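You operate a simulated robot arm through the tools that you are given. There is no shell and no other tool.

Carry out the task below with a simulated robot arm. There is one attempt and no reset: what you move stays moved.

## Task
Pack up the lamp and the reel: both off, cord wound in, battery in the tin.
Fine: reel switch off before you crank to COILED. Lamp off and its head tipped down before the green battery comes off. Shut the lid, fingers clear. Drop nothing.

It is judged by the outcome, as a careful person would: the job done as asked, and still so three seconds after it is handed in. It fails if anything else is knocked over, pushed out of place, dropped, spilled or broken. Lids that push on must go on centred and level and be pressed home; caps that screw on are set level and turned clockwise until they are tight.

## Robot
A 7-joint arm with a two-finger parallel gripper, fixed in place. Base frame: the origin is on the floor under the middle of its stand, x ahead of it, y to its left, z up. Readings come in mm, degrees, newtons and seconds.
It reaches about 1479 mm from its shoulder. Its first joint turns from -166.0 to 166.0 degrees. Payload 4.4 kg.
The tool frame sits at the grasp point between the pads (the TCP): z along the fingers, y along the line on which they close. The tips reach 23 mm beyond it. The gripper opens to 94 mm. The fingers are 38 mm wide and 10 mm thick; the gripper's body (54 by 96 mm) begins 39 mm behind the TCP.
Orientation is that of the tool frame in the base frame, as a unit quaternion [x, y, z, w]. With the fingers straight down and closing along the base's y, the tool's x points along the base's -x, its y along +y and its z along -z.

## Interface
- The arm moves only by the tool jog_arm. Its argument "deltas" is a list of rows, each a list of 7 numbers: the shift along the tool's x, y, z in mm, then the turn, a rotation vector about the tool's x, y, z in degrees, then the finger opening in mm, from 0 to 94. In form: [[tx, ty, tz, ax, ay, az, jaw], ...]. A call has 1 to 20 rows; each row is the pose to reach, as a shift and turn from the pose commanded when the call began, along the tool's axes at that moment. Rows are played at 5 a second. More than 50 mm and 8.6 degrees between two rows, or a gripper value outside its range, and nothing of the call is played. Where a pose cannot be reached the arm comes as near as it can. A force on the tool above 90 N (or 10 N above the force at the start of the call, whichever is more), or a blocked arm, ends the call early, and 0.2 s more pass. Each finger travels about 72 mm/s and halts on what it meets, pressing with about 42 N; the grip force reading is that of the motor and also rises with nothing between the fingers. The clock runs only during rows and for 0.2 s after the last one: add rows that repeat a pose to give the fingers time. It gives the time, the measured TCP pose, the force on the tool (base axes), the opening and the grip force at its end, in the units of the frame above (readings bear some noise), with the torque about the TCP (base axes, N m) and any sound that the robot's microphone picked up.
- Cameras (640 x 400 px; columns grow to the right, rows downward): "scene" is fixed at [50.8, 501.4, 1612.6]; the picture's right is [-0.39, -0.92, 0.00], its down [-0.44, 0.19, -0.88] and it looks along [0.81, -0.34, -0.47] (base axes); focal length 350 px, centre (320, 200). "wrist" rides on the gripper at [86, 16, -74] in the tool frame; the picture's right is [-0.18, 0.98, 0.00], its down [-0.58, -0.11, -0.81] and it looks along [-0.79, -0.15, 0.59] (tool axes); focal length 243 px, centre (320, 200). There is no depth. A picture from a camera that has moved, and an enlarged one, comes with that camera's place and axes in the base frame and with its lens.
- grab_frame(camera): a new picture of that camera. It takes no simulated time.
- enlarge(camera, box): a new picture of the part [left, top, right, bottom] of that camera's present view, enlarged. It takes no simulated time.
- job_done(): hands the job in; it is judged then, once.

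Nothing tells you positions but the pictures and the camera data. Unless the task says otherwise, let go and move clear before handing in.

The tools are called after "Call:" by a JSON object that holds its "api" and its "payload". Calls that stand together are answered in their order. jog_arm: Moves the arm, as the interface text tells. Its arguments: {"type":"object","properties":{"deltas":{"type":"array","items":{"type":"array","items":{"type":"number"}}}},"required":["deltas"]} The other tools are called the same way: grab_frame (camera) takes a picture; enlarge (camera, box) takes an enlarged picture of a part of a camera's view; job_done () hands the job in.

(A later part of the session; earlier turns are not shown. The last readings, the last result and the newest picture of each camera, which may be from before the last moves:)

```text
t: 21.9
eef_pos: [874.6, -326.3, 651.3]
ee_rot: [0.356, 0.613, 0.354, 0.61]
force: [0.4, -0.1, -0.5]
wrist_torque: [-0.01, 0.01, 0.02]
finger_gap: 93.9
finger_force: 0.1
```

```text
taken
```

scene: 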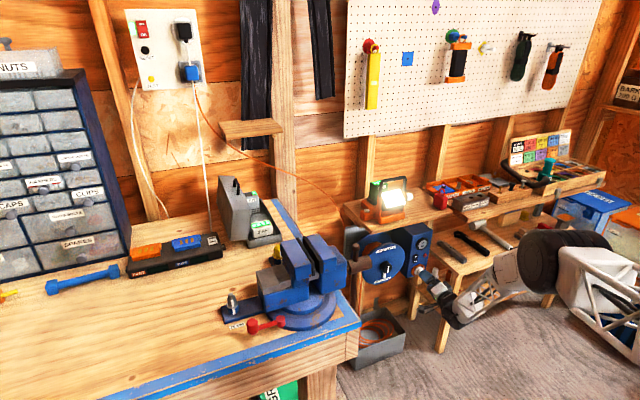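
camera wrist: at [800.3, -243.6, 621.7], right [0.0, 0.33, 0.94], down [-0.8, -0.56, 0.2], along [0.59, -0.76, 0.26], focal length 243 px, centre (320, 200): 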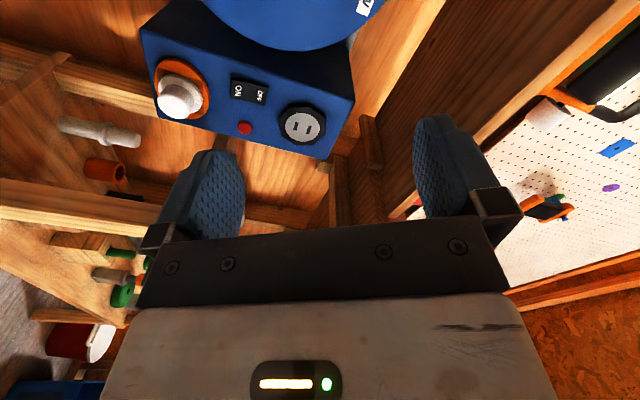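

That pose is reached cleanly at +60°. I'll move to the stand-off in front of the knob at +10°, then make two grips: 10→100° and 50→140°.

Call:
{"api": "jog_arm", "payload": {"deltas": [[12, -1.7, 12, 0, 0, -7, 94], [24, -3.4, 24, 0, 0, -14, 94], [36, -5.1, 36, 0, 0, -21, 94], [49, -6.8, 49, 0, 0, -28.5, 94], [61, -8.5, 61, 0, 0, -36, 94], [73, -10.2, 73, 0, 0, -43, 94], [85.1, -11.8, 85.4, 0, 0, -50, 94], [85.1, -11.8, 85.4, 0, 0, -50, 94]]}}

Call:
{"api": "grab_frame", "payload": {"camera": "wrist"}}

Call:
{"api": "grab_frame", "payload": {"camera": "scene"}}

```text
t: 23.7
eef_pos: [960.6, -258.0, 596.4]
ee_rot: [0.061, 0.706, 0.061, 0.703]
force: [0.6, -0.7, -0.1]
wrist_torque: [0.05, 0.0, 0.01]
finger_gap: 93.8
finger_force: 0.1
```

```text
taken
camera wrist: at [885.2, -226.4, 514.0], right [0.0, 0.94, 0.35], down [-0.8, -0.21, 0.56], along [0.6, -0.28, 0.75], focal length 243 px, centre (320, 200)
```

wrist: 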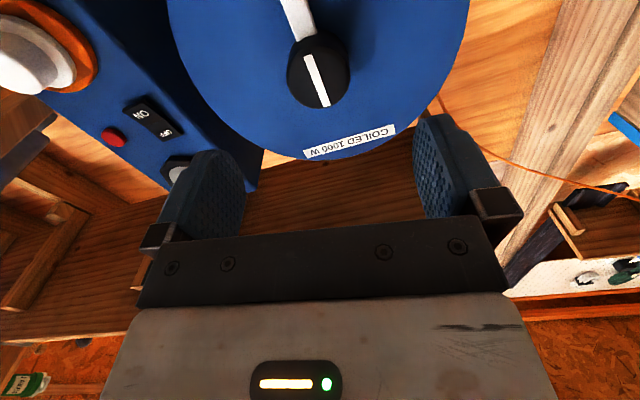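

```text
taken
```

scene: 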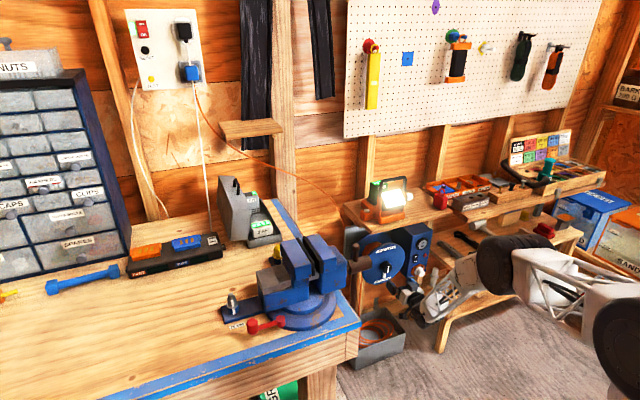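

Aligned within a couple of mm. I'll move in 60 mm and check the knob between the fingers.

Call:
{"api": "jog_arm", "payload": {"deltas": [[-1, 0, 20, 0, 0, 0, 94], [-2, 0, 40, 0, 0, 0, 94], [-2, 0, 60, 0, 0, 0, 94], [-2, 0, 60, 0, 0, 0, 94]]}}

Call:
{"api": "grab_frame", "payload": {"camera": "wrist"}}

Call:
{"api": "enlarge", "payload": {"camera": "scene", "box": [340, 180, 600, 360]}}

```text
t: 24.7
eef_pos: [1019.8, -259.7, 598.1]
ee_rot: [0.061, 0.706, 0.063, 0.703]
force: [0.3, -0.1, 0.1]
wrist_torque: [-0.01, 0.01, 0.01]
finger_gap: 94.1
finger_force: 0.0
```

```text
taken
camera wrist: at [945.1, -227.6, 515.7], right [0.0, 0.94, 0.35], down [-0.8, -0.21, 0.56], along [0.6, -0.28, 0.75], focal length 243 px, centre (320, 200)
```

wrist: 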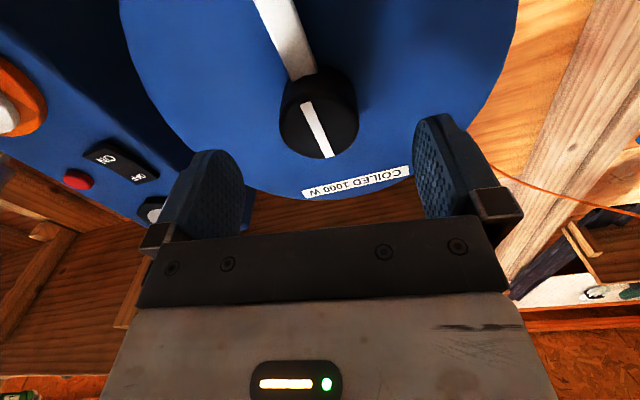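

```text
2.22 times, centred on (470, 270) of scene
camera zoom: at [50.8, 501.4, 1612.6], right [-0.39, -0.92, 0.0], down [-0.44, 0.19, -0.88], along [0.81, -0.34, -0.47], focal length 777 px, centre (-13, 44)
```

zoom: 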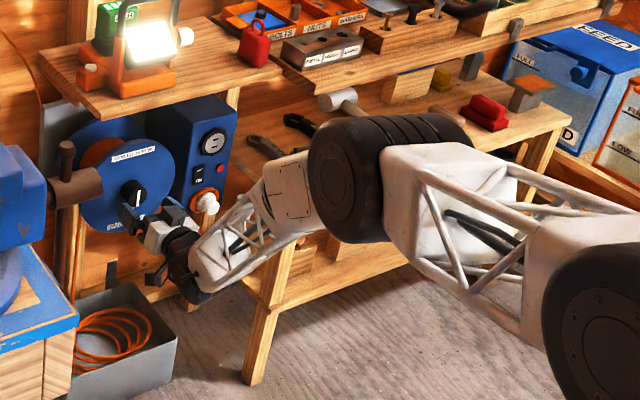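

The knob sits centred between the open fingers. I'll advance to x≈1057 and close on it.

Call:
{"api": "jog_arm", "payload": {"deltas": [[0, 0.5, 13, 0, 0, 0, 94], [0, 1, 26, 0, 0, 0, 94], [0, 1, 37, 0, 0, 0, 94], [0, 1, 37, 0, 0, 0, 94]]}}

Call:
{"api": "grab_frame", "payload": {"camera": "wrist"}}

Call:
{"api": "enlarge", "payload": {"camera": "scene", "box": [350, 220, 450, 290]}}

```text
t: 25.7
eef_pos: [1055.8, -258.1, 599.8]
ee_rot: [0.063, 0.706, 0.062, 0.703]
force: [0.5, -0.9, -0.2]
wrist_torque: [-0.02, 0.0, -0.02]
finger_gap: 94.3
finger_force: 0.1
```

```text
taken
camera wrist: at [982.2, -227.0, 517.0], right [0.0, 0.94, 0.35], down [-0.8, -0.21, 0.56], along [0.6, -0.28, 0.75], focal length 243 px, centre (320, 200)
```

wrist: 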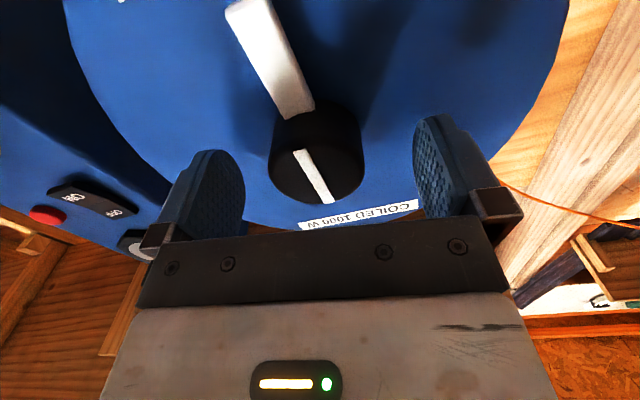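

```text
5.71 times, centred on (400, 255) of scene
camera zoom: at [50.8, 501.4, 1612.6], right [-0.39, -0.92, 0.0], down [-0.44, 0.19, -0.88], along [0.81, -0.34, -0.47], focal length 1998 px, centre (-137, -114)
```

zoom: 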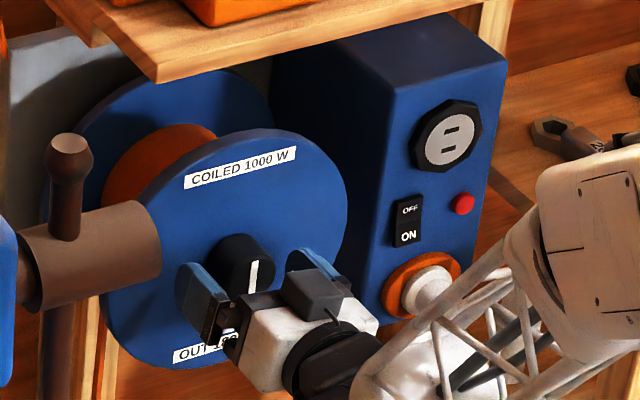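

The knob face is just past the grasp point, well placed. Closing the fingers on it now.

Call:
{"api": "jog_arm", "payload": {"deltas": [[0, 0, 3, 0, 0, 0, 70], [0, 0, 3, 0, 0, 0, 50], [0, 0, 3, 0, 0, 0, 30], [0, 0, 3, 0, 0, 0, 30], [0, 0, 3, 0, 0, 0, 30]]}}

Call:
{"api": "grab_frame", "payload": {"camera": "wrist"}}

```text
t: 26.9
eef_pos: [1058.4, -260.2, 599.8]
ee_rot: [0.063, 0.706, 0.06, 0.702]
force: [8.0, -47.4, -13.8]
wrist_torque: [0.01, 0.58, -1.07]
finger_gap: 46.9
finger_force: 44.8
```

```text
taken
camera wrist: at [984.6, -228.4, 516.7], right [0.0, 0.94, 0.35], down [-0.8, -0.21, 0.56], along [0.6, -0.29, 0.75], focal length 243 px, centre (320, 200)
```

wrist: 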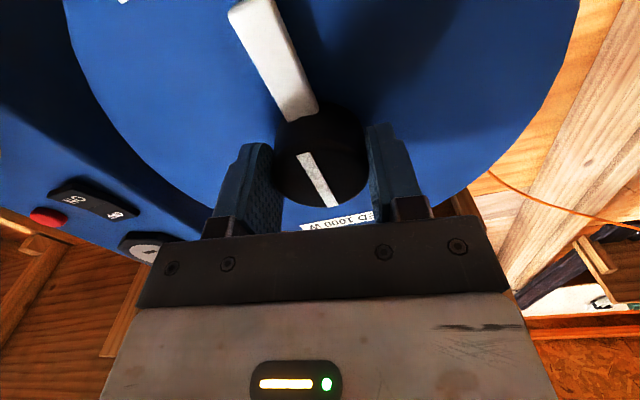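

Gripped at 46.9 mm, but there is a sideways load of about 47 N. I'll shift 2 mm toward -y to relieve it before turning.

Call:
{"api": "jog_arm", "payload": {"deltas": [[0, -1.2, 0, 0, 0, 0, 30], [0, -2.2, 0, 0, 0, 0, 30], [0, -2.2, 0, 0, 0, 0, 30]]}}

```text
t: 27.7
eef_pos: [1058.7, -259.9, 599.7]
ee_rot: [0.061, 0.706, 0.063, 0.703]
force: [-31.6, -31.3, 7.7]
wrist_torque: [-0.31, -0.17, -0.96]
finger_gap: 46.8
finger_force: 45.0
```

The side load eased. Now I'll turn clockwise by a small amount first and watch how the knob responds.

Call:
{"api": "jog_arm", "payload": {"deltas": [[0, 0, 0, 0, 0, 6, 30], [0, 0, 0, 0, 0, 12, 30], [0, 0, 0, 0, 0, 18, 30], [0, 0, 0, 0, 0, 18, 30]]}}

Call:
{"api": "grab_frame", "payload": {"camera": "wrist"}}

```text
t: 28.7
eef_pos: [1060.2, -259.6, 599.0]
ee_rot: [0.171, 0.688, 0.172, 0.684]
force: [18.5, -34.3, -6.1]
wrist_torque: [-0.66, 0.08, -0.69]
finger_gap: 46.9
finger_force: 45.5
```

```text
taken
camera wrist: at [986.1, -204.6, 530.4], right [0.0, 0.78, 0.63], down [-0.8, -0.37, 0.46], along [0.59, -0.5, 0.63], focal length 243 px, centre (320, 200)
```

wrist: 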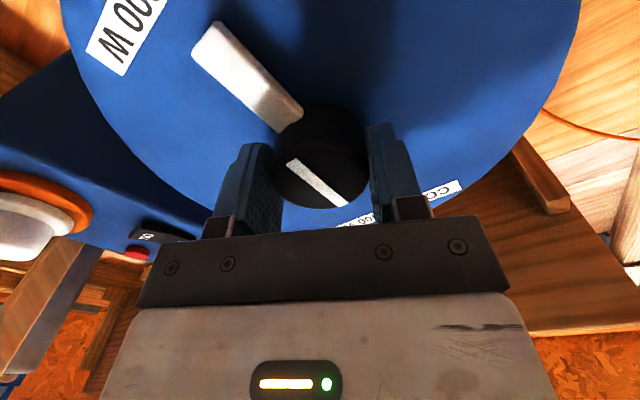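

Call:
{"api": "enlarge", "payload": {"camera": "scene", "box": [350, 220, 450, 290]}}

Call:
{"api": "enlarge", "payload": {"camera": "wrist", "box": [180, 0, 460, 220]}}

```text
5.71 times, centred on (400, 255) of scene
camera zoom: at [50.8, 501.4, 1612.6], right [-0.39, -0.92, 0.0], down [-0.44, 0.19, -0.88], along [0.81, -0.34, -0.47], focal length 1998 px, centre (-137, -114)
```

zoom: 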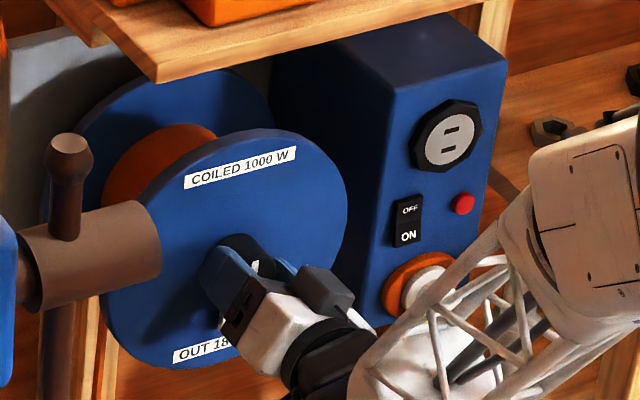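

```text
1.82 times, centred on (320, 110) of wrist
camera zoom: at [986.1, -204.6, 530.4], right [0.0, 0.78, 0.63], down [-0.8, -0.37, 0.46], along [0.59, -0.5, 0.63], focal length 441 px, centre (320, 364)
```

zoom: 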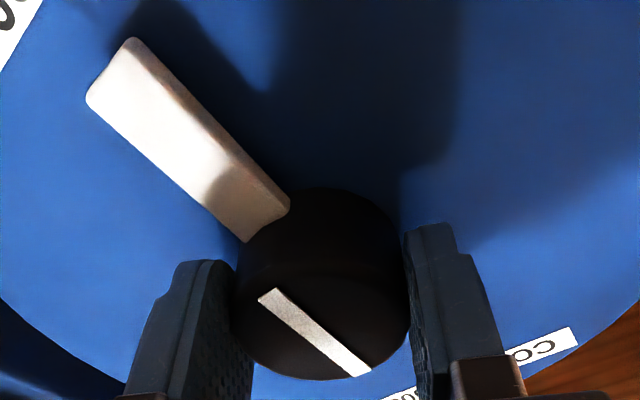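

Turning clockwise, the knob slipped: it seems to be at its stop that way. I'll turn back the other way while gripping and see whether it follows counter-clockwise.

Call:
{"api": "jog_arm", "payload": {"deltas": [[0, 0, 0, 0, 0, -6, 30], [0, 0, 0, 0, 0, -12, 30], [0, 0, 0, 0, 0, -18, 30], [0, 0, 0, 0, 0, -18, 30]]}}

Call:
{"api": "enlarge", "payload": {"camera": "wrist", "box": [180, 0, 460, 220]}}

Call:
{"api": "enlarge", "payload": {"camera": "scene", "box": [350, 220, 450, 290]}}

```text
t: 29.7
eef_pos: [1059.9, -260.0, 599.0]
ee_rot: [0.061, 0.706, 0.063, 0.703]
force: [29.9, -24.4, -2.1]
wrist_torque: [0.01, 0.06, -0.35]
finger_gap: 46.9
finger_force: 45.2
```

```text
1.82 times, centred on (320, 110) of wrist
camera zoom: at [985.6, -228.9, 516.5], right [0.0, 0.94, 0.35], down [-0.8, -0.21, 0.56], along [0.6, -0.28, 0.75], focal length 441 px, centre (320, 364)
```

zoom: 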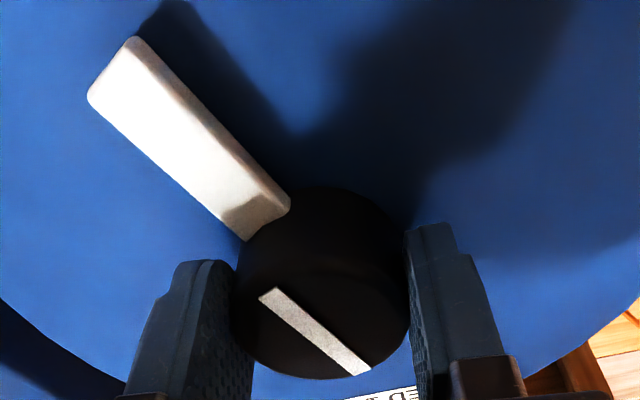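

```text
5.71 times, centred on (400, 255) of scene
camera zoom: at [50.8, 501.4, 1612.6], right [-0.39, -0.92, 0.0], down [-0.44, 0.19, -0.88], along [0.81, -0.34, -0.47], focal length 1998 px, centre (-137, -114)
```

zoom: 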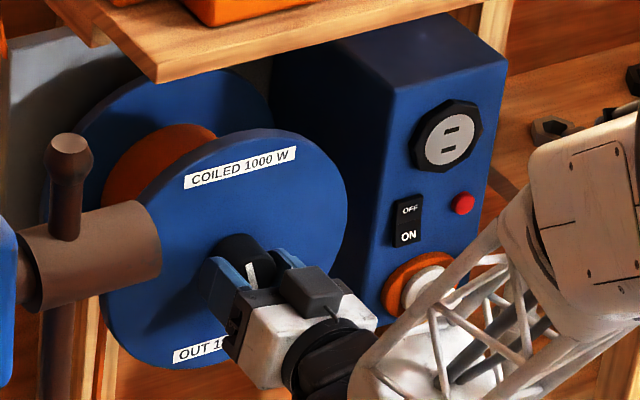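

It follows counter-clockwise: the knob has already turned 18° that way. I'll release, back off, and regrip from a high wrist angle so I can turn downward through the remaining 162° in two grips.

Call:
{"api": "jog_arm", "payload": {"deltas": [[0, 0, 0, 0, 0, 0, 60], [0, 0, 0, 0, 0, 0, 94], [0, 0, -8, 0, 0, 0, 94], [0, 0, -30, 0, 0, 0, 94], [0, 0, -65, 0, 0, 0, 94], [0, 0, -98, 0, 0, 0, 94], [0, 0, -98, 0, 0, 0, 94]]}}

Call:
{"api": "jog_arm", "payload": {"deltas": [[0, 0, 0, 0, 0, 8.5, 94], [0, 0, 0, 0, 0, 17, 94], [0, 0, 0, 0, 0, 25.5, 94], [0, 0, 0, 0, 0, 34, 94], [0, 0, 0, 0, 0, 42.5, 94], [0, 0, 0, 0, 0, 51, 94], [0, 0, 0, 0, 0, 59.5, 94], [0, 0, 0, 0, 0, 68, 94], [0, 0, 0, 0, 0, 76.5, 94], [0, 0, 0, 0, 0, 85, 94], [0, 0, 0, 0, 0, 93.5, 94], [0, 0, 0, 0, 0, 102, 94], [0, 0, 0, 0, 0, 110.5, 94], [0, 0, 0, 0, 0, 119, 94], [0, 0, 0, 0, 0, 127.5, 94], [0, 0, 0, 0, 0, 135, 94], [0, 0, 0, 0, 0, 135, 94]]}}

Call:
{"api": "grab_frame", "payload": {"camera": "wrist"}}

Call:
{"api": "enlarge", "payload": {"camera": "scene", "box": [340, 150, 620, 345]}}

```text
t: 31.3
eef_pos: [960.1, -257.6, 598.0]
ee_rot: [0.061, 0.706, 0.063, 0.703]
force: [-0.4, -0.6, -0.6]
wrist_torque: [-0.01, 0.03, -0.01]
finger_gap: 93.8
finger_force: 0.1
```

```text
t: 34.9
eef_pos: [961.1, -260.1, 599.9]
ee_rot: [0.676, 0.214, 0.673, 0.209]
force: [0.8, -0.2, -0.2]
wrist_torque: [0.02, -0.02, -0.01]
finger_gap: 93.9
finger_force: 0.0
```

```text
taken
camera wrist: at [887.6, -223.8, 679.0], right [0.0, -0.91, 0.41], down [-0.81, -0.24, -0.54], along [0.59, -0.33, -0.74], focal length 243 px, centre (320, 200)
```

wrist: 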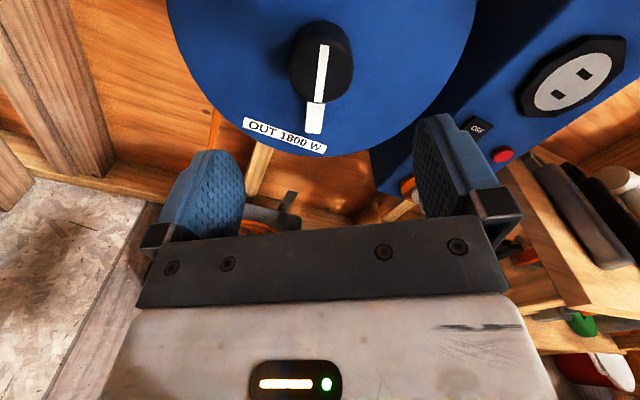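

```text
2.05 times, centred on (480, 248) of scene
camera zoom: at [50.8, 501.4, 1612.6], right [-0.39, -0.92, 0.0], down [-0.44, 0.19, -0.88], along [0.81, -0.34, -0.47], focal length 717 px, centre (-8, 103)
```

zoom: 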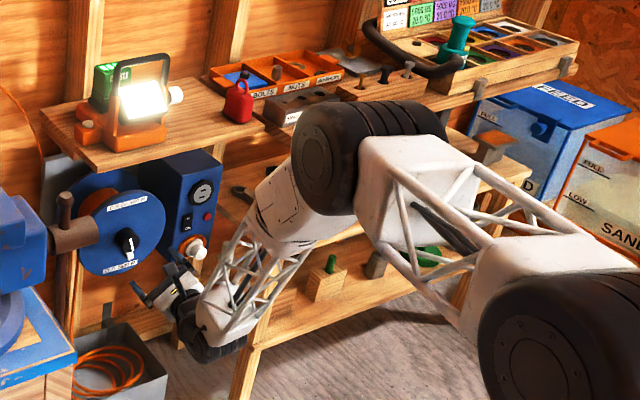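

The wrist is at +145° with the pointer clear of where the fingers will go. I'll move in partway and check the elbow clearance.

Call:
{"api": "jog_arm", "payload": {"deltas": [[0, -0.3, 20, 0, 0, 0, 94], [0, -0.6, 40, 0, 0, 0, 94], [0, -1, 60, 0, 0, 0, 94], [0, -1, 60, 0, 0, 0, 94]]}}

Call:
{"api": "grab_frame", "payload": {"camera": "wrist"}}

Call:
{"api": "enlarge", "payload": {"camera": "scene", "box": [340, 150, 620, 345]}}

```text
t: 35.9
eef_pos: [1020.8, -261.1, 596.8]
ee_rot: [0.676, 0.213, 0.673, 0.211]
force: [0.1, 0.6, -0.4]
wrist_torque: [0.03, 0.0, -0.02]
finger_gap: 94.1
finger_force: 0.1
```

```text
taken
camera wrist: at [948.0, -223.3, 676.9], right [0.0, -0.91, 0.41], down [-0.81, -0.24, -0.54], along [0.59, -0.33, -0.74], focal length 243 px, centre (320, 200)
```

wrist: 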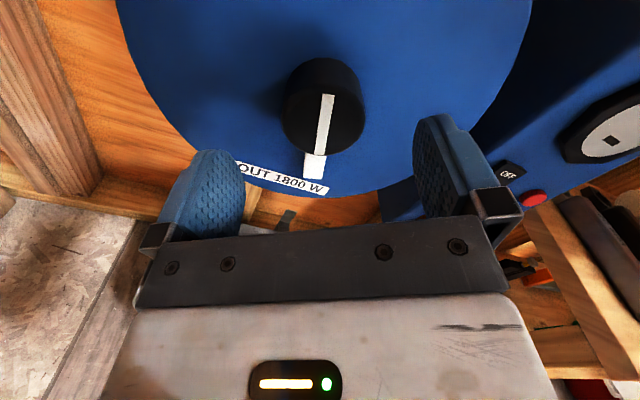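

```text
2.05 times, centred on (480, 248) of scene
camera zoom: at [50.8, 501.4, 1612.6], right [-0.39, -0.92, 0.0], down [-0.44, 0.19, -0.88], along [0.81, -0.34, -0.47], focal length 717 px, centre (-8, 103)
```

zoom: 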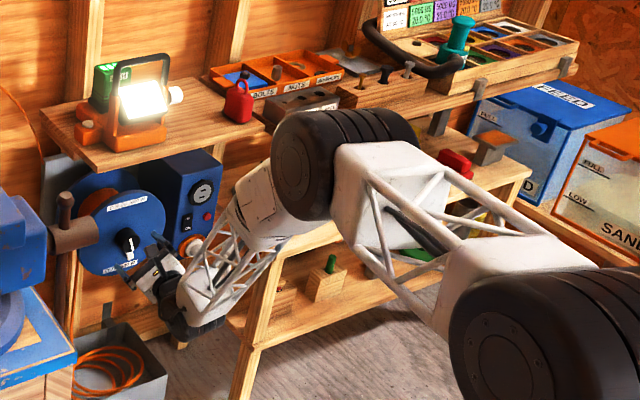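

The elbow is high and well in front of the shelf (about x 600, z 1100), so there is room. I'll check the alignment on the knob before closing.

Call:
{"api": "enlarge", "payload": {"camera": "wrist", "box": [220, 30, 420, 190]}}

```text
2.50 times, centred on (320, 110) of wrist
camera zoom: at [948.0, -223.3, 676.9], right [0.0, -0.91, 0.41], down [-0.81, -0.24, -0.54], along [0.59, -0.33, -0.74], focal length 606 px, centre (320, 425)
```

zoom: 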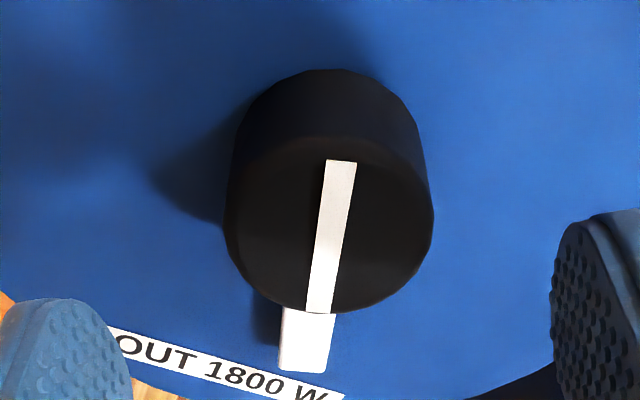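

The knob axis works out at about y -260.5, z 600.5. I'll correct slightly, advance and close.

Call:
{"api": "jog_arm", "payload": {"deltas": [[0.8, 0.3, 13, 0, 0, 0, 94], [1.5, 0.5, 26, 0, 0, 0, 94], [1.5, 0.5, 38, 0, 0, 0, 94], [1.5, 0.5, 38, 0, 0, 0, 94], [1.5, 0.5, 38, 0, 0, 0, 70], [1.5, 0.5, 38, 0, 0, 0, 50], [1.5, 0.5, 38, 0, 0, 0, 30], [1.5, 0.5, 38, 0, 0, 0, 30], [1.5, 0.5, 38, 0, 0, 0, 30]]}}

Call:
{"api": "grab_frame", "payload": {"camera": "wrist"}}

```text
t: 37.9
eef_pos: [1059.6, -261.0, 600.2]
ee_rot: [0.676, 0.213, 0.673, 0.212]
force: [-5.4, -23.0, 10.2]
wrist_torque: [-0.01, -0.2, -0.61]
finger_gap: 47.0
finger_force: 45.3
```

```text
taken
camera wrist: at [986.3, -223.5, 680.0], right [0.0, -0.91, 0.41], down [-0.81, -0.24, -0.54], along [0.59, -0.33, -0.74], focal length 243 px, centre (320, 200)
```

wrist: 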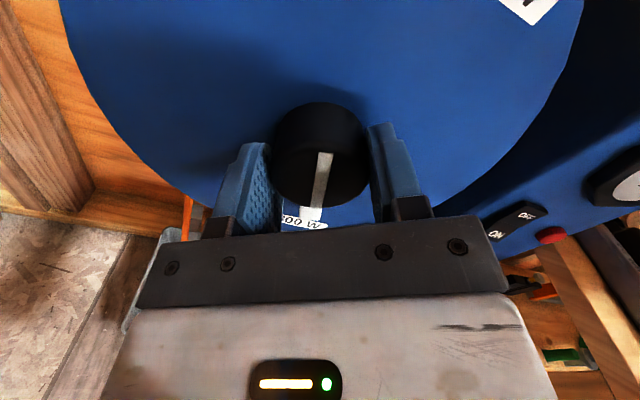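

Good grip. Now I'll turn counter-clockwise by 85°.

Call:
{"api": "jog_arm", "payload": {"deltas": [[0, 0, 0, 0, 0, -7, 30], [0, 0, 0, 0, 0, -14, 30], [0, 0, 0, 0, 0, -21, 30], [0, 0, 0, 0, 0, -28, 30], [0, 0, 0, 0, 0, -35, 30], [0, 0, 0, 0, 0, -42, 30], [0, 0, 0, 0, 0, -49, 30], [0, 0, 0, 0, 0, -56, 30], [0, 0, 0, 0, 0, -63, 30], [0, 0, 0, 0, 0, -70, 30], [0, 0, 0, 0, 0, -77, 30], [0, 0, 0, 0, 0, -85, 30], [0, 0, 0, 0, 0, -85, 30]]}}

Call:
{"api": "grab_frame", "payload": {"camera": "wrist"}}

Call:
{"api": "enlarge", "payload": {"camera": "scene", "box": [350, 220, 450, 290]}}

```text
t: 40.7
eef_pos: [1060.6, -258.7, 599.0]
ee_rot: [0.355, 0.614, 0.353, 0.61]
force: [13.8, -25.6, 4.1]
wrist_torque: [0.01, -0.26, -0.79]
finger_gap: 47.3
finger_force: 45.4
```

```text
taken
camera wrist: at [985.1, -175.5, 569.7], right [0.0, 0.33, 0.94], down [-0.8, -0.56, 0.2], along [0.59, -0.76, 0.26], focal length 243 px, centre (320, 200)
```

wrist: 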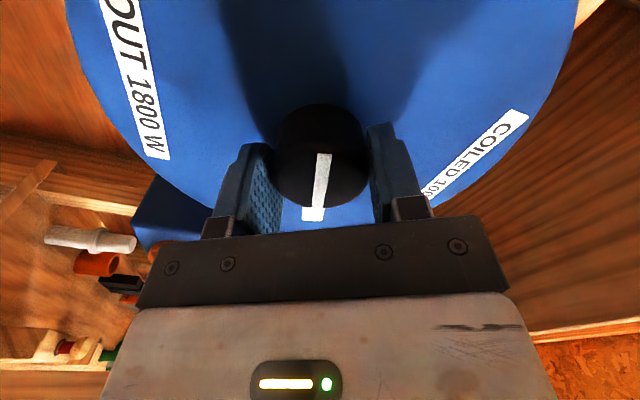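

```text
5.71 times, centred on (400, 255) of scene
camera zoom: at [50.8, 501.4, 1612.6], right [-0.39, -0.92, 0.0], down [-0.44, 0.19, -0.88], along [0.81, -0.34, -0.47], focal length 1998 px, centre (-137, -114)
```

zoom: 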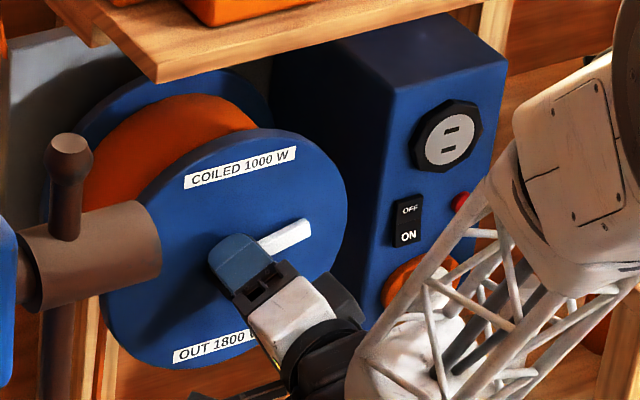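

The crank follows and the cord drum is visibly filling. I'll continue 45° more in this grip.

Call:
{"api": "jog_arm", "payload": {"deltas": [[0, 0, 0, 0, 0, -7, 30], [0, 0, 0, 0, 0, -14, 30], [0, 0, 0, 0, 0, -21, 30], [0, 0, 0, 0, 0, -28, 30], [0, 0, 0, 0, 0, -35, 30], [0, 0, 0, 0, 0, -40, 30], [0, 0, 0, 0, 0, -45, 30], [0, 0, 0, 0, 0, -45, 30]]}}

Call:
{"api": "jog_arm", "payload": {"deltas": [[0, 0, 0, 0, 0, 0, 60], [0, 0, 0, 0, 0, 0, 90], [0, 0, 0, 0, 0, 0, 90], [0, 0, 0, 0, 0, 8, 90], [0, 0, 0, 0, 0, 16, 90], [0, 0, 0, 0, 0, 24, 90], [0, 0, 0, 0, 0, 32, 90], [0, 0, 0, 0, 0, 40, 90], [0, 0, 0, 0, 0, 40, 90]]}}

Call:
{"api": "grab_frame", "payload": {"camera": "wrist"}}

Call:
{"api": "enlarge", "payload": {"camera": "scene", "box": [350, 220, 450, 290]}}

```text
t: 42.5
eef_pos: [1059.3, -259.2, 598.9]
ee_rot: [0.094, 0.703, 0.092, 0.699]
force: [-0.3, -52.7, -18.2]
wrist_torque: [0.12, 0.09, -1.3]
finger_gap: 46.9
finger_force: 44.7
```

```text
t: 44.5
eef_pos: [1059.1, -258.5, 599.0]
ee_rot: [0.328, 0.628, 0.327, 0.625]
force: [-0.6, 0.1, 0.4]
wrist_torque: [0.04, 0.0, -0.01]
finger_gap: 90.0
finger_force: 0.1
```

```text
taken
camera wrist: at [985.4, -178.3, 563.2], right [0.0, 0.41, 0.91], down [-0.8, -0.54, 0.25], along [0.59, -0.73, 0.33], focal length 243 px, centre (320, 200)
```

wrist: 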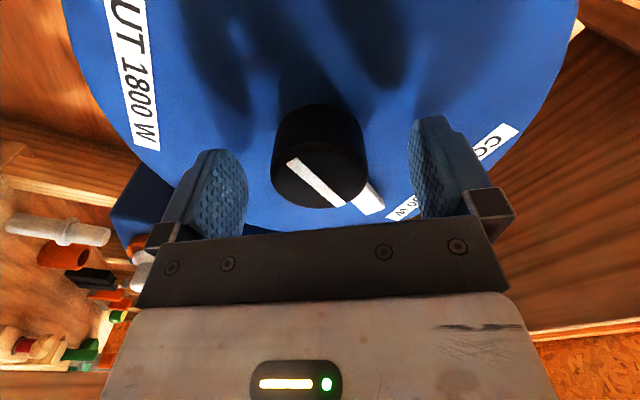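

```text
5.71 times, centred on (400, 255) of scene
camera zoom: at [50.8, 501.4, 1612.6], right [-0.39, -0.92, 0.0], down [-0.44, 0.19, -0.88], along [0.81, -0.34, -0.47], focal length 1998 px, centre (-137, -114)
```

zoom: 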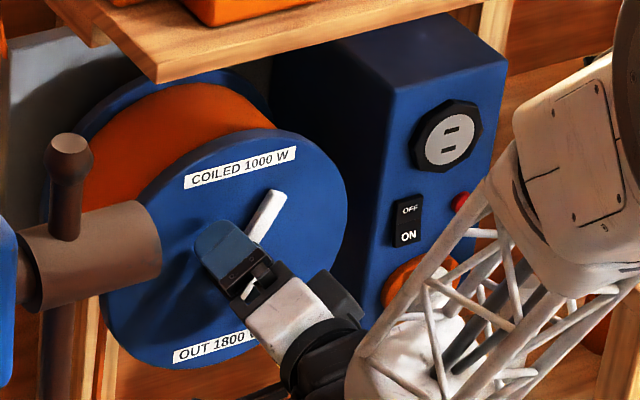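

The pointer is about 32° short of COILED. I'll regrip and finish the turn.

Call:
{"api": "jog_arm", "payload": {"deltas": [[0, -1, 0, 0, 0, 0, 70], [0, -1, 0, 0, 0, 0, 50], [0, -1, 0, 0, 0, 0, 30], [0, -1, 0, 0, 0, 0, 30], [0, -1, 0, 0, 0, -7, 30], [0, -1, 0, 0, 0, -14, 30], [0, -1, 0, 0, 0, -21, 30], [0, -1, 0, 0, 0, -28, 30], [0, -1, 0, 0, 0, -34, 30], [0, -1, 0, 0, 0, -34, 30]]}}

Call:
{"api": "grab_frame", "payload": {"camera": "wrist"}}

Call:
{"api": "enlarge", "payload": {"camera": "scene", "box": [350, 220, 450, 290]}}

```text
t: 46.7
eef_pos: [1059.9, -260.5, 598.7]
ee_rot: [0.129, 0.697, 0.129, 0.694]
force: [-14.7, 5.2, 10.3]
wrist_torque: [0.74, -0.36, 0.07]
finger_gap: 47.3
finger_force: 44.8
```

```text
taken
camera wrist: at [985.0, -213.4, 523.6], right [0.0, 0.85, 0.52], down [-0.8, -0.31, 0.51], along [0.6, -0.42, 0.68], focal length 243 px, centre (320, 200)
```

wrist: 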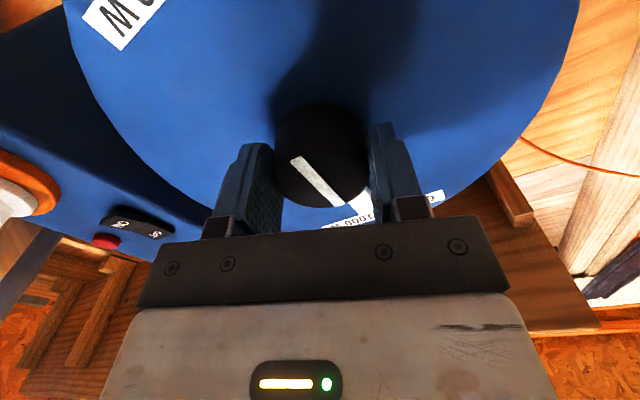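

```text
5.71 times, centred on (400, 255) of scene
camera zoom: at [50.8, 501.4, 1612.6], right [-0.39, -0.92, 0.0], down [-0.44, 0.19, -0.88], along [0.81, -0.34, -0.47], focal length 1998 px, centre (-137, -114)
```

zoom: 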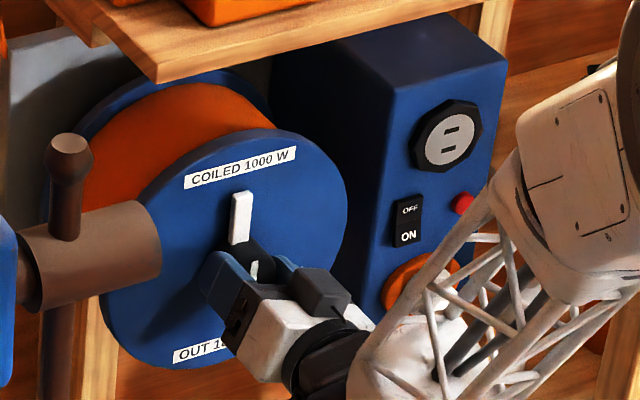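

The pointer is up at COILED and the torque (0.74 N m) shows it has reached its stop. I'll release and back off, then look.

Call:
{"api": "jog_arm", "payload": {"deltas": [[0, 0, 0, 0, 0, 0, 60], [0, 0, 0, 0, 0, 0, 94], [0, 0, 0, 0, 0, 0, 94], [0, 0, -8, 0, 0, 0, 94], [0, 0, -30, 0, 0, 0, 94], [0, 0, -70, 0, 0, 0, 94], [0, 0, -110, 0, 0, 0, 94], [0, 0, -150, 0, 0, 0, 94], [0, 0, -190, 0, 0, 0, 94], [0, 0, -190, 0, 0, 0, 94]]}}

Call:
{"api": "grab_frame", "payload": {"camera": "wrist"}}

Call:
{"api": "grab_frame", "payload": {"camera": "scene"}}

Call:
{"api": "enlarge", "payload": {"camera": "scene", "box": [350, 220, 450, 290]}}

Call:
{"api": "enlarge", "payload": {"camera": "scene", "box": [330, 290, 430, 370]}}

```text
t: 48.9
eef_pos: [867.9, -258.4, 597.0]
ee_rot: [0.13, 0.697, 0.129, 0.693]
force: [0.1, -1.1, -0.1]
wrist_torque: [-0.02, -0.06, -0.03]
finger_gap: 93.9
finger_force: 0.1
```

```text
taken
camera wrist: at [793.3, -212.1, 521.6], right [0.0, 0.85, 0.53], down [-0.8, -0.31, 0.51], along [0.6, -0.42, 0.68], focal length 243 px, centre (320, 200)
```

wrist: 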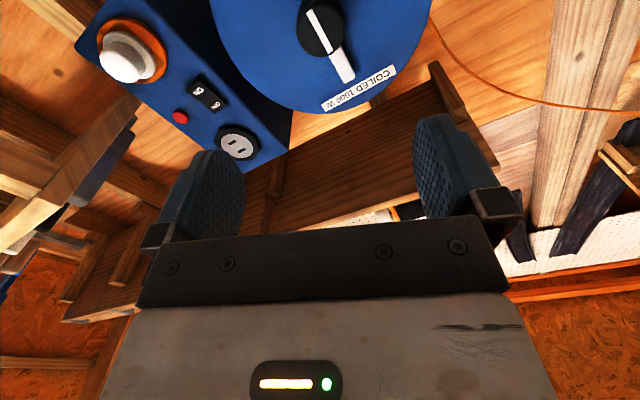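

```text
taken
```

scene: 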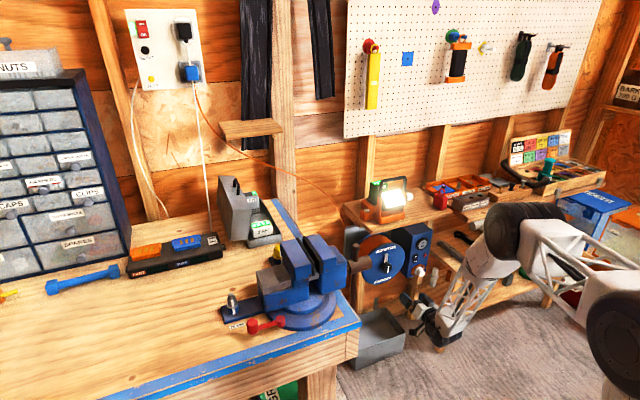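

```text
5.71 times, centred on (400, 255) of scene
camera zoom: at [50.8, 501.4, 1612.6], right [-0.39, -0.92, 0.0], down [-0.44, 0.19, -0.88], along [0.81, -0.34, -0.47], focal length 1998 px, centre (-137, -114)
```

zoom: 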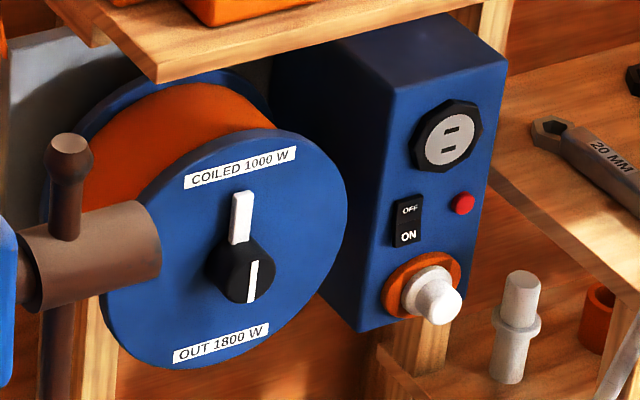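

```text
5.00 times, centred on (380, 330) of scene
camera zoom: at [50.8, 501.4, 1612.6], right [-0.39, -0.92, 0.0], down [-0.44, 0.19, -0.88], along [0.81, -0.34, -0.47], focal length 1748 px, centre (20, -450)
```

zoom: 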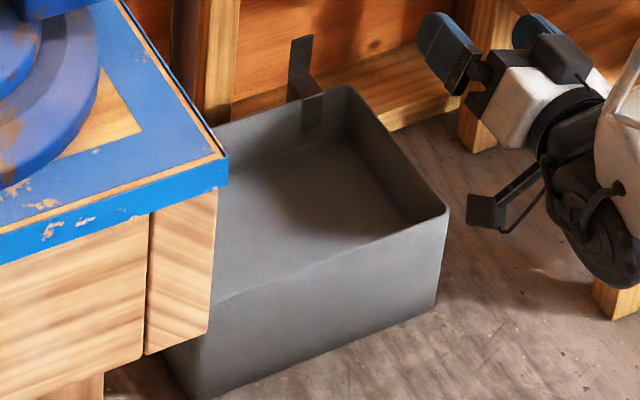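

The cord is wound in, the pointer is at COILED and the floor tin is empty of cord, so the reel is done. Next I'll bring the camera up in front of the lamp to study its button, head and battery.

Call:
{"api": "jog_arm", "payload": {"deltas": [[-34, 15.7, -15, 1.4, 7.4, -1.4, 94], [-68, 31.4, -30, 2.8, 14.8, -2.8, 94], [-102, 47.1, -45, 4.1, 22.1, -4.2, 94], [-136, 62.8, -60, 5.5, 29.5, -5.5, 94], [-170, 78.5, -68, 6.9, 36.9, -6.9, 94], [-204, 94.2, -68, 8.3, 44.3, -8.3, 94], [-238, 109.8, -68, 9.6, 51.6, -9.7, 94], [-272, 125.5, -68, 11, 59, -11.1, 94], [-306, 141.2, -68, 12.4, 66.4, -12.5, 94], [-340, 156.9, -68, 13.8, 73.8, -13.8, 94], [-374, 172.6, -68, 15.1, 81.1, -15.2, 94], [-407, 188.3, -68, 16.5, 88.5, -16.6, 94], [-407, 188.3, -68, 16.5, 88.5, -16.6, 94]]}}

Call:
{"api": "grab_frame", "payload": {"camera": "wrist"}}

Call:
{"api": "grab_frame", "payload": {"camera": "scene"}}

```text
t: 51.7
eef_pos: [804.4, -230.7, 1048.4]
ee_rot: [0.0, 1.0, 0.0, 0.0]
force: [0.3, -0.4, -0.1]
wrist_torque: [-0.03, -0.01, 0.04]
finger_gap: 94.0
finger_force: 0.0
```

```text
taken
camera wrist: at [719.0, -214.1, 1122.0], right [0.18, 0.98, 0.0], down [0.58, -0.11, 0.81], along [0.79, -0.15, -0.59], focal length 243 px, centre (320, 200)
```

wrist: 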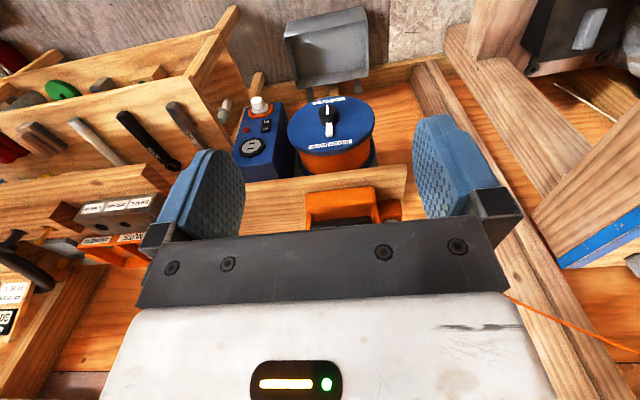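

```text
taken
```

scene: 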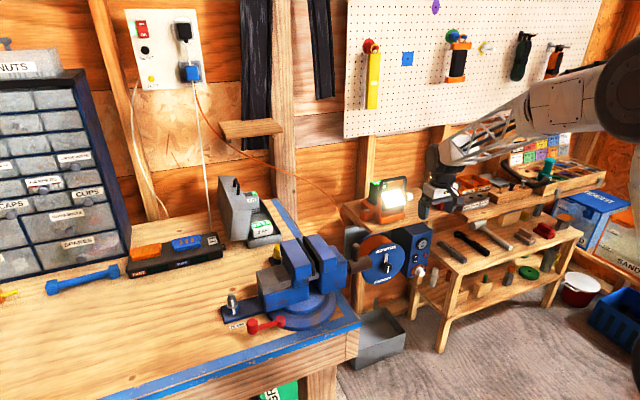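

The gripper hides the lamp from here, so I'll rise 160 mm for a view from above.

Call:
{"api": "jog_arm", "payload": {"deltas": [[-5, -5, -40, 0, 0, 0, 94], [-10, -10, -80, 0, 0, 0, 94], [-15, -15, -120, 0, 0, 0, 94], [-20, -20, -160, 0, 0, 0, 94], [-20, -20, -160, 0, 0, 0, 94]]}}

Call:
{"api": "grab_frame", "payload": {"camera": "wrist"}}

Call:
{"api": "enlarge", "payload": {"camera": "wrist", "box": [250, 90, 430, 230]}}

Call:
{"api": "enlarge", "payload": {"camera": "scene", "box": [340, 165, 430, 235]}}

```text
t: 52.9
eef_pos: [824.2, -251.7, 1209.8]
ee_rot: [-0.001, 1.0, 0.0, 0.0]
force: [0.2, -0.6, -0.5]
wrist_torque: [0.0, 0.01, 0.02]
finger_gap: 94.0
finger_force: 0.0
```

```text
taken
camera wrist: at [738.3, -236.8, 1282.6], right [0.18, 0.98, 0.0], down [0.58, -0.11, 0.81], along [0.79, -0.15, -0.59], focal length 243 px, centre (320, 200)
```

wrist: 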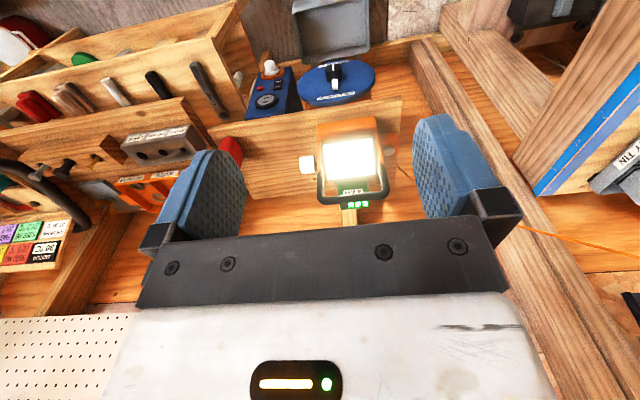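

```text
2.86 times, centred on (340, 160) of wrist
camera zoom: at [738.3, -236.8, 1282.6], right [0.18, 0.98, 0.0], down [0.58, -0.11, 0.81], along [0.79, -0.15, -0.59], focal length 693 px, centre (263, 314)
```

zoom: 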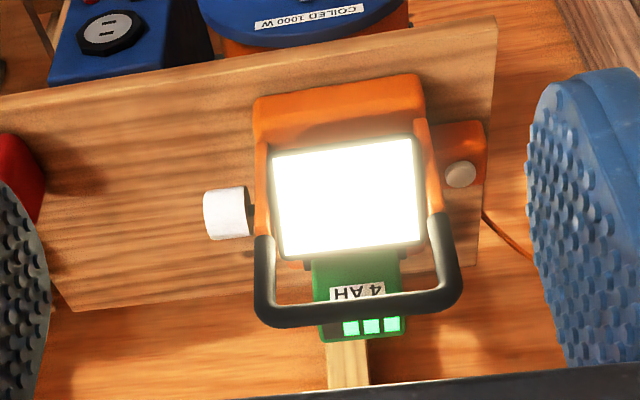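

```text
5.71 times, centred on (385, 200) of scene
camera zoom: at [50.8, 501.4, 1612.6], right [-0.39, -0.92, 0.0], down [-0.44, 0.19, -0.88], along [0.81, -0.34, -0.47], focal length 1998 px, centre (-51, 200)
```

zoom: 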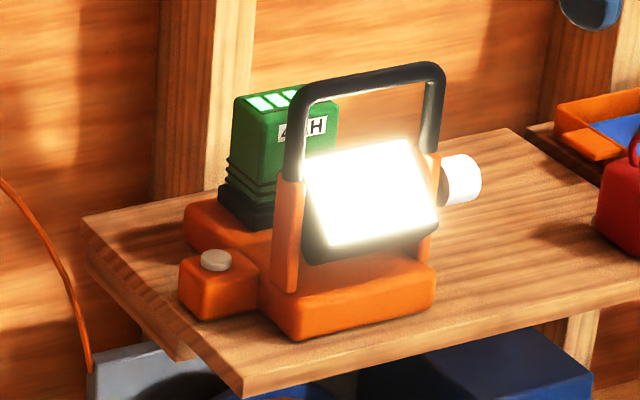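

The lamp has a grey push button on its left block, a white tilt knob on the right hinge, and the green battery standing behind the handle. I'll take a level frontal view from about 270 mm.

Call:
{"api": "jog_arm", "payload": {"deltas": [[-11, -1.5, 37, 0, -6.4, 0, 94], [-22, -3, 74, 0, -12.8, 0, 94], [-33, -4.5, 111, 0, -19.2, 0, 94], [-44, -6, 148, 0, -25.6, 0, 94], [-55, -7.5, 185, 0, -32, 0, 94], [-66, -9, 222, 0, -38.5, 0, 94], [-76, -10, 260, 0, -45, 0, 94], [-76, -10, 260, 0, -45, 0, 94]]}}

Call:
{"api": "grab_frame", "payload": {"camera": "wrist"}}

Call:
{"api": "enlarge", "payload": {"camera": "wrist", "box": [200, 60, 440, 220]}}

```text
t: 54.7
eef_pos: [898.3, -260.4, 949.1]
ee_rot: [0.0, 0.923, -0.001, 0.385]
force: [1.0, -0.4, -0.1]
wrist_torque: [-0.01, 0.0, 0.01]
finger_gap: 93.8
finger_force: 0.1
```

```text
taken
camera wrist: at [784.4, -243.6, 938.6], right [0.13, 0.98, 0.13], down [-0.16, -0.11, 0.98], along [0.98, -0.15, 0.15], focal length 243 px, centre (320, 200)
```

wrist: 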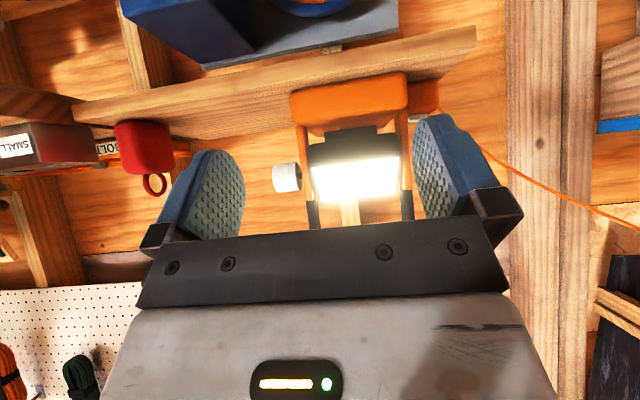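

```text
2.50 times, centred on (320, 140) of wrist
camera zoom: at [784.4, -243.6, 938.6], right [0.13, 0.98, 0.13], down [-0.16, -0.11, 0.98], along [0.98, -0.15, 0.15], focal length 606 px, centre (320, 350)
```

zoom: 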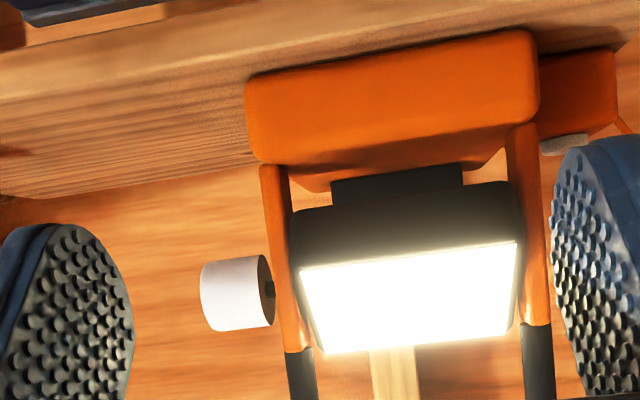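

Key points: the button top is at about (1110, -157, 898), the tilt knob at (1067, -322, 949) with its axis along y, and the handle top is near z 1048. I'll back up, then turn the gripper 90° and close it to press the button from above, leaning away from the handle.

Call:
{"api": "jog_arm", "payload": {"deltas": [[-18, 0, -33, 0, 6.5, 0, 80], [-36, 0, -66, 0, 13, 0, 60], [-54, 0, -99, 0, 19.5, 0, 40], [-72, 0, -132, 0, 26, 0, 20], [-90, 0, -165, 0, 32.5, 0, 0], [-108, 0, -198, 0, 39, 0, 0], [-125.2, 0, -229.8, 0, 45, 0, 0], [-125.2, 0, -229.8, 0, 45, 0, 0]]}}

Call:
{"api": "jog_arm", "payload": {"deltas": [[-16, 14, 0, 0, 0, 8.2, 0], [-32, 28, 0, 0, 0, 16.4, 0], [-48, 42, 0, 0, 0, 24.6, 0], [-64, 56, 0, 0, 0, 32.8, 0], [-80, 70, 0, 0, 0, 41, 0], [-96, 84, 0, 0, 0, 49.2, 0], [-112, 98, 0, 0, 0, 57.4, 0], [-128, 112, 0, 0, 0, 65.6, 0], [-144, 126, 0, 0, 0, 73.8, 0], [-160, 140, 0, 0, 0, 82, 0], [-176, 150, 0, 0, 0, 90, 0], [-176, 150, 0, 0, 0, 90, 0]]}}

Call:
{"api": "grab_frame", "payload": {"camera": "wrist"}}

Call:
{"api": "grab_frame", "payload": {"camera": "scene"}}

```text
t: 56.5
eef_pos: [824.8, -259.7, 1198.2]
ee_rot: [0.0, 1.0, 0.0, -0.001]
force: [0.4, -0.1, -0.6]
wrist_torque: [0.0, -0.04, 0.03]
finger_gap: 0.0
finger_force: 42.0
```

```text
t: 59.1
eef_pos: [1001.0, -109.7, 1199.0]
ee_rot: [0.707, 0.707, 0.001, 0.001]
force: [0.7, 0.2, -0.6]
wrist_torque: [-0.01, -0.01, 0.0]
finger_gap: 0.2
finger_force: 41.6
```

```text
taken
camera wrist: at [1017.6, -23.5, 1273.4], right [0.98, -0.18, 0.0], down [-0.11, -0.58, 0.81], along [-0.15, -0.79, -0.59], focal length 243 px, centre (320, 200)
```

wrist: 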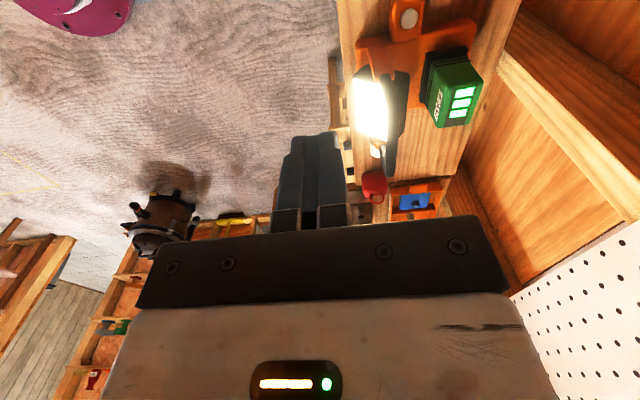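

```text
taken
```

scene: 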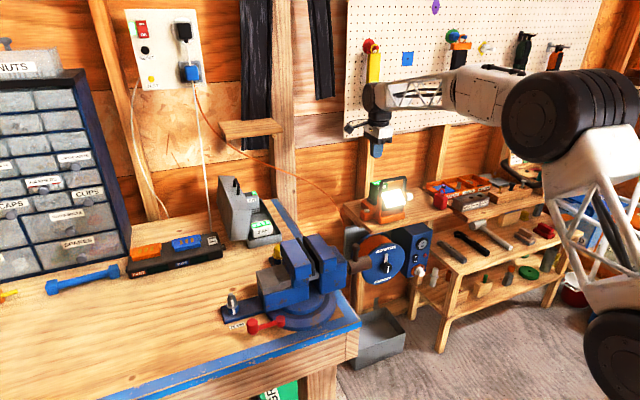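

A useful side view of the lamp: button, head edge-on and battery are all visible. I'll enlarge it.

Call:
{"api": "enlarge", "payload": {"camera": "wrist", "box": [320, 0, 520, 200]}}

Call:
{"api": "enlarge", "payload": {"camera": "wrist", "box": [340, 20, 500, 120]}}

```text
2.00 times, centred on (420, 100) of wrist
camera zoom: at [1017.6, -23.5, 1273.4], right [0.98, -0.18, 0.0], down [-0.11, -0.58, 0.81], along [-0.15, -0.79, -0.59], focal length 485 px, centre (120, 400)
```

zoom: 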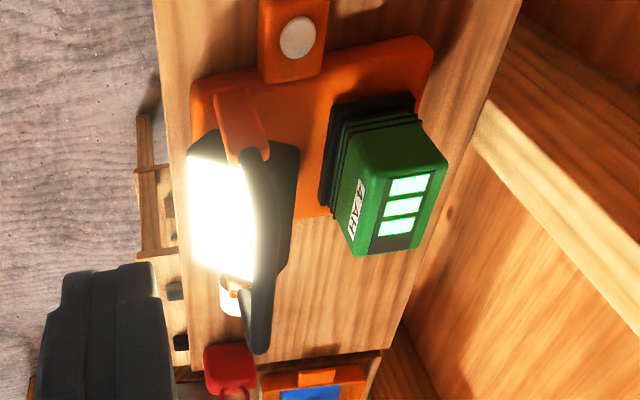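

```text
4.00 times, centred on (420, 70) of wrist
camera zoom: at [1017.6, -23.5, 1273.4], right [0.98, -0.18, 0.0], down [-0.11, -0.58, 0.81], along [-0.15, -0.79, -0.59], focal length 970 px, centre (-80, 720)
```

zoom: 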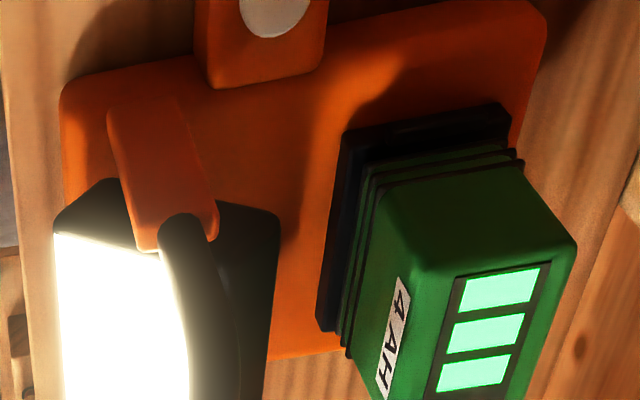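

From this view the battery top is at about (1160, -235, 988), 45 mm deep and 58 mm wide, with free space behind it. I'll lean the closed fingers and come over the button.

Call:
{"api": "jog_arm", "payload": {"deltas": [[-4, 22, 28, 0, -7, 0, 0], [-8, 44, 56, 0, -14, 0, 0], [-12, 66, 84, 0, -21, 0, 0], [-16, 88, 112, 0, -28, 0, 0], [-20, 109, 139, 0, -35, 0, 0], [-20, 109, 139, 0, -35, 0, 0]]}}

Call:
{"api": "grab_frame", "payload": {"camera": "wrist"}}

Call:
{"api": "enlarge", "payload": {"camera": "scene", "box": [320, 120, 480, 240]}}

```text
t: 60.5
eef_pos: [1111.1, -128.6, 1060.3]
ee_rot: [0.674, 0.674, -0.213, 0.214]
force: [-0.6, 0.0, 0.2]
wrist_torque: [-0.01, -0.01, -0.01]
finger_gap: 0.0
finger_force: 42.1
```

```text
taken
camera wrist: at [1127.2, -14.3, 1070.6], right [0.98, -0.15, 0.11], down [-0.11, -0.01, 0.99], along [-0.15, -0.99, -0.03], focal length 243 px, centre (320, 200)
```

wrist: 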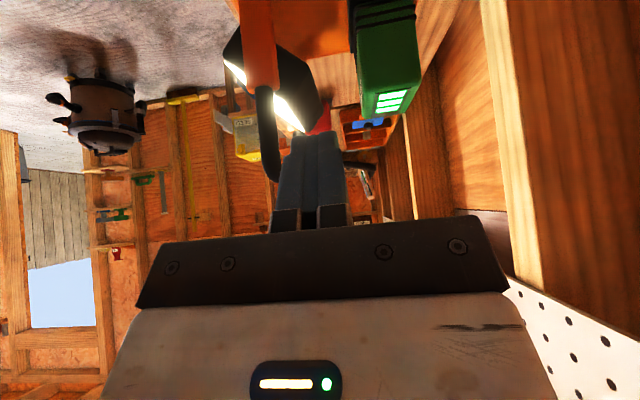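

```text
3.33 times, centred on (400, 180) of scene
camera zoom: at [50.8, 501.4, 1612.6], right [-0.39, -0.92, 0.0], down [-0.44, 0.19, -0.88], along [0.81, -0.34, -0.47], focal length 1166 px, centre (53, 267)
```

zoom: 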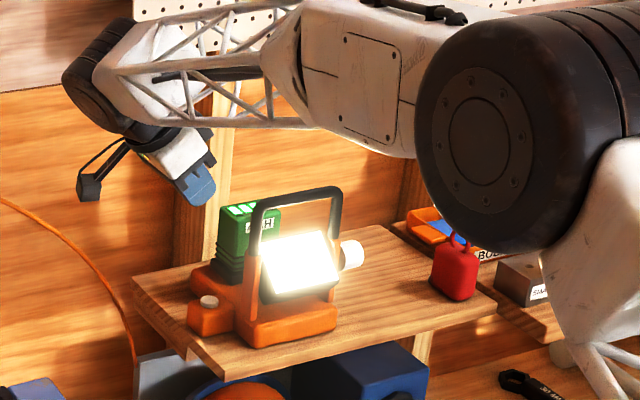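

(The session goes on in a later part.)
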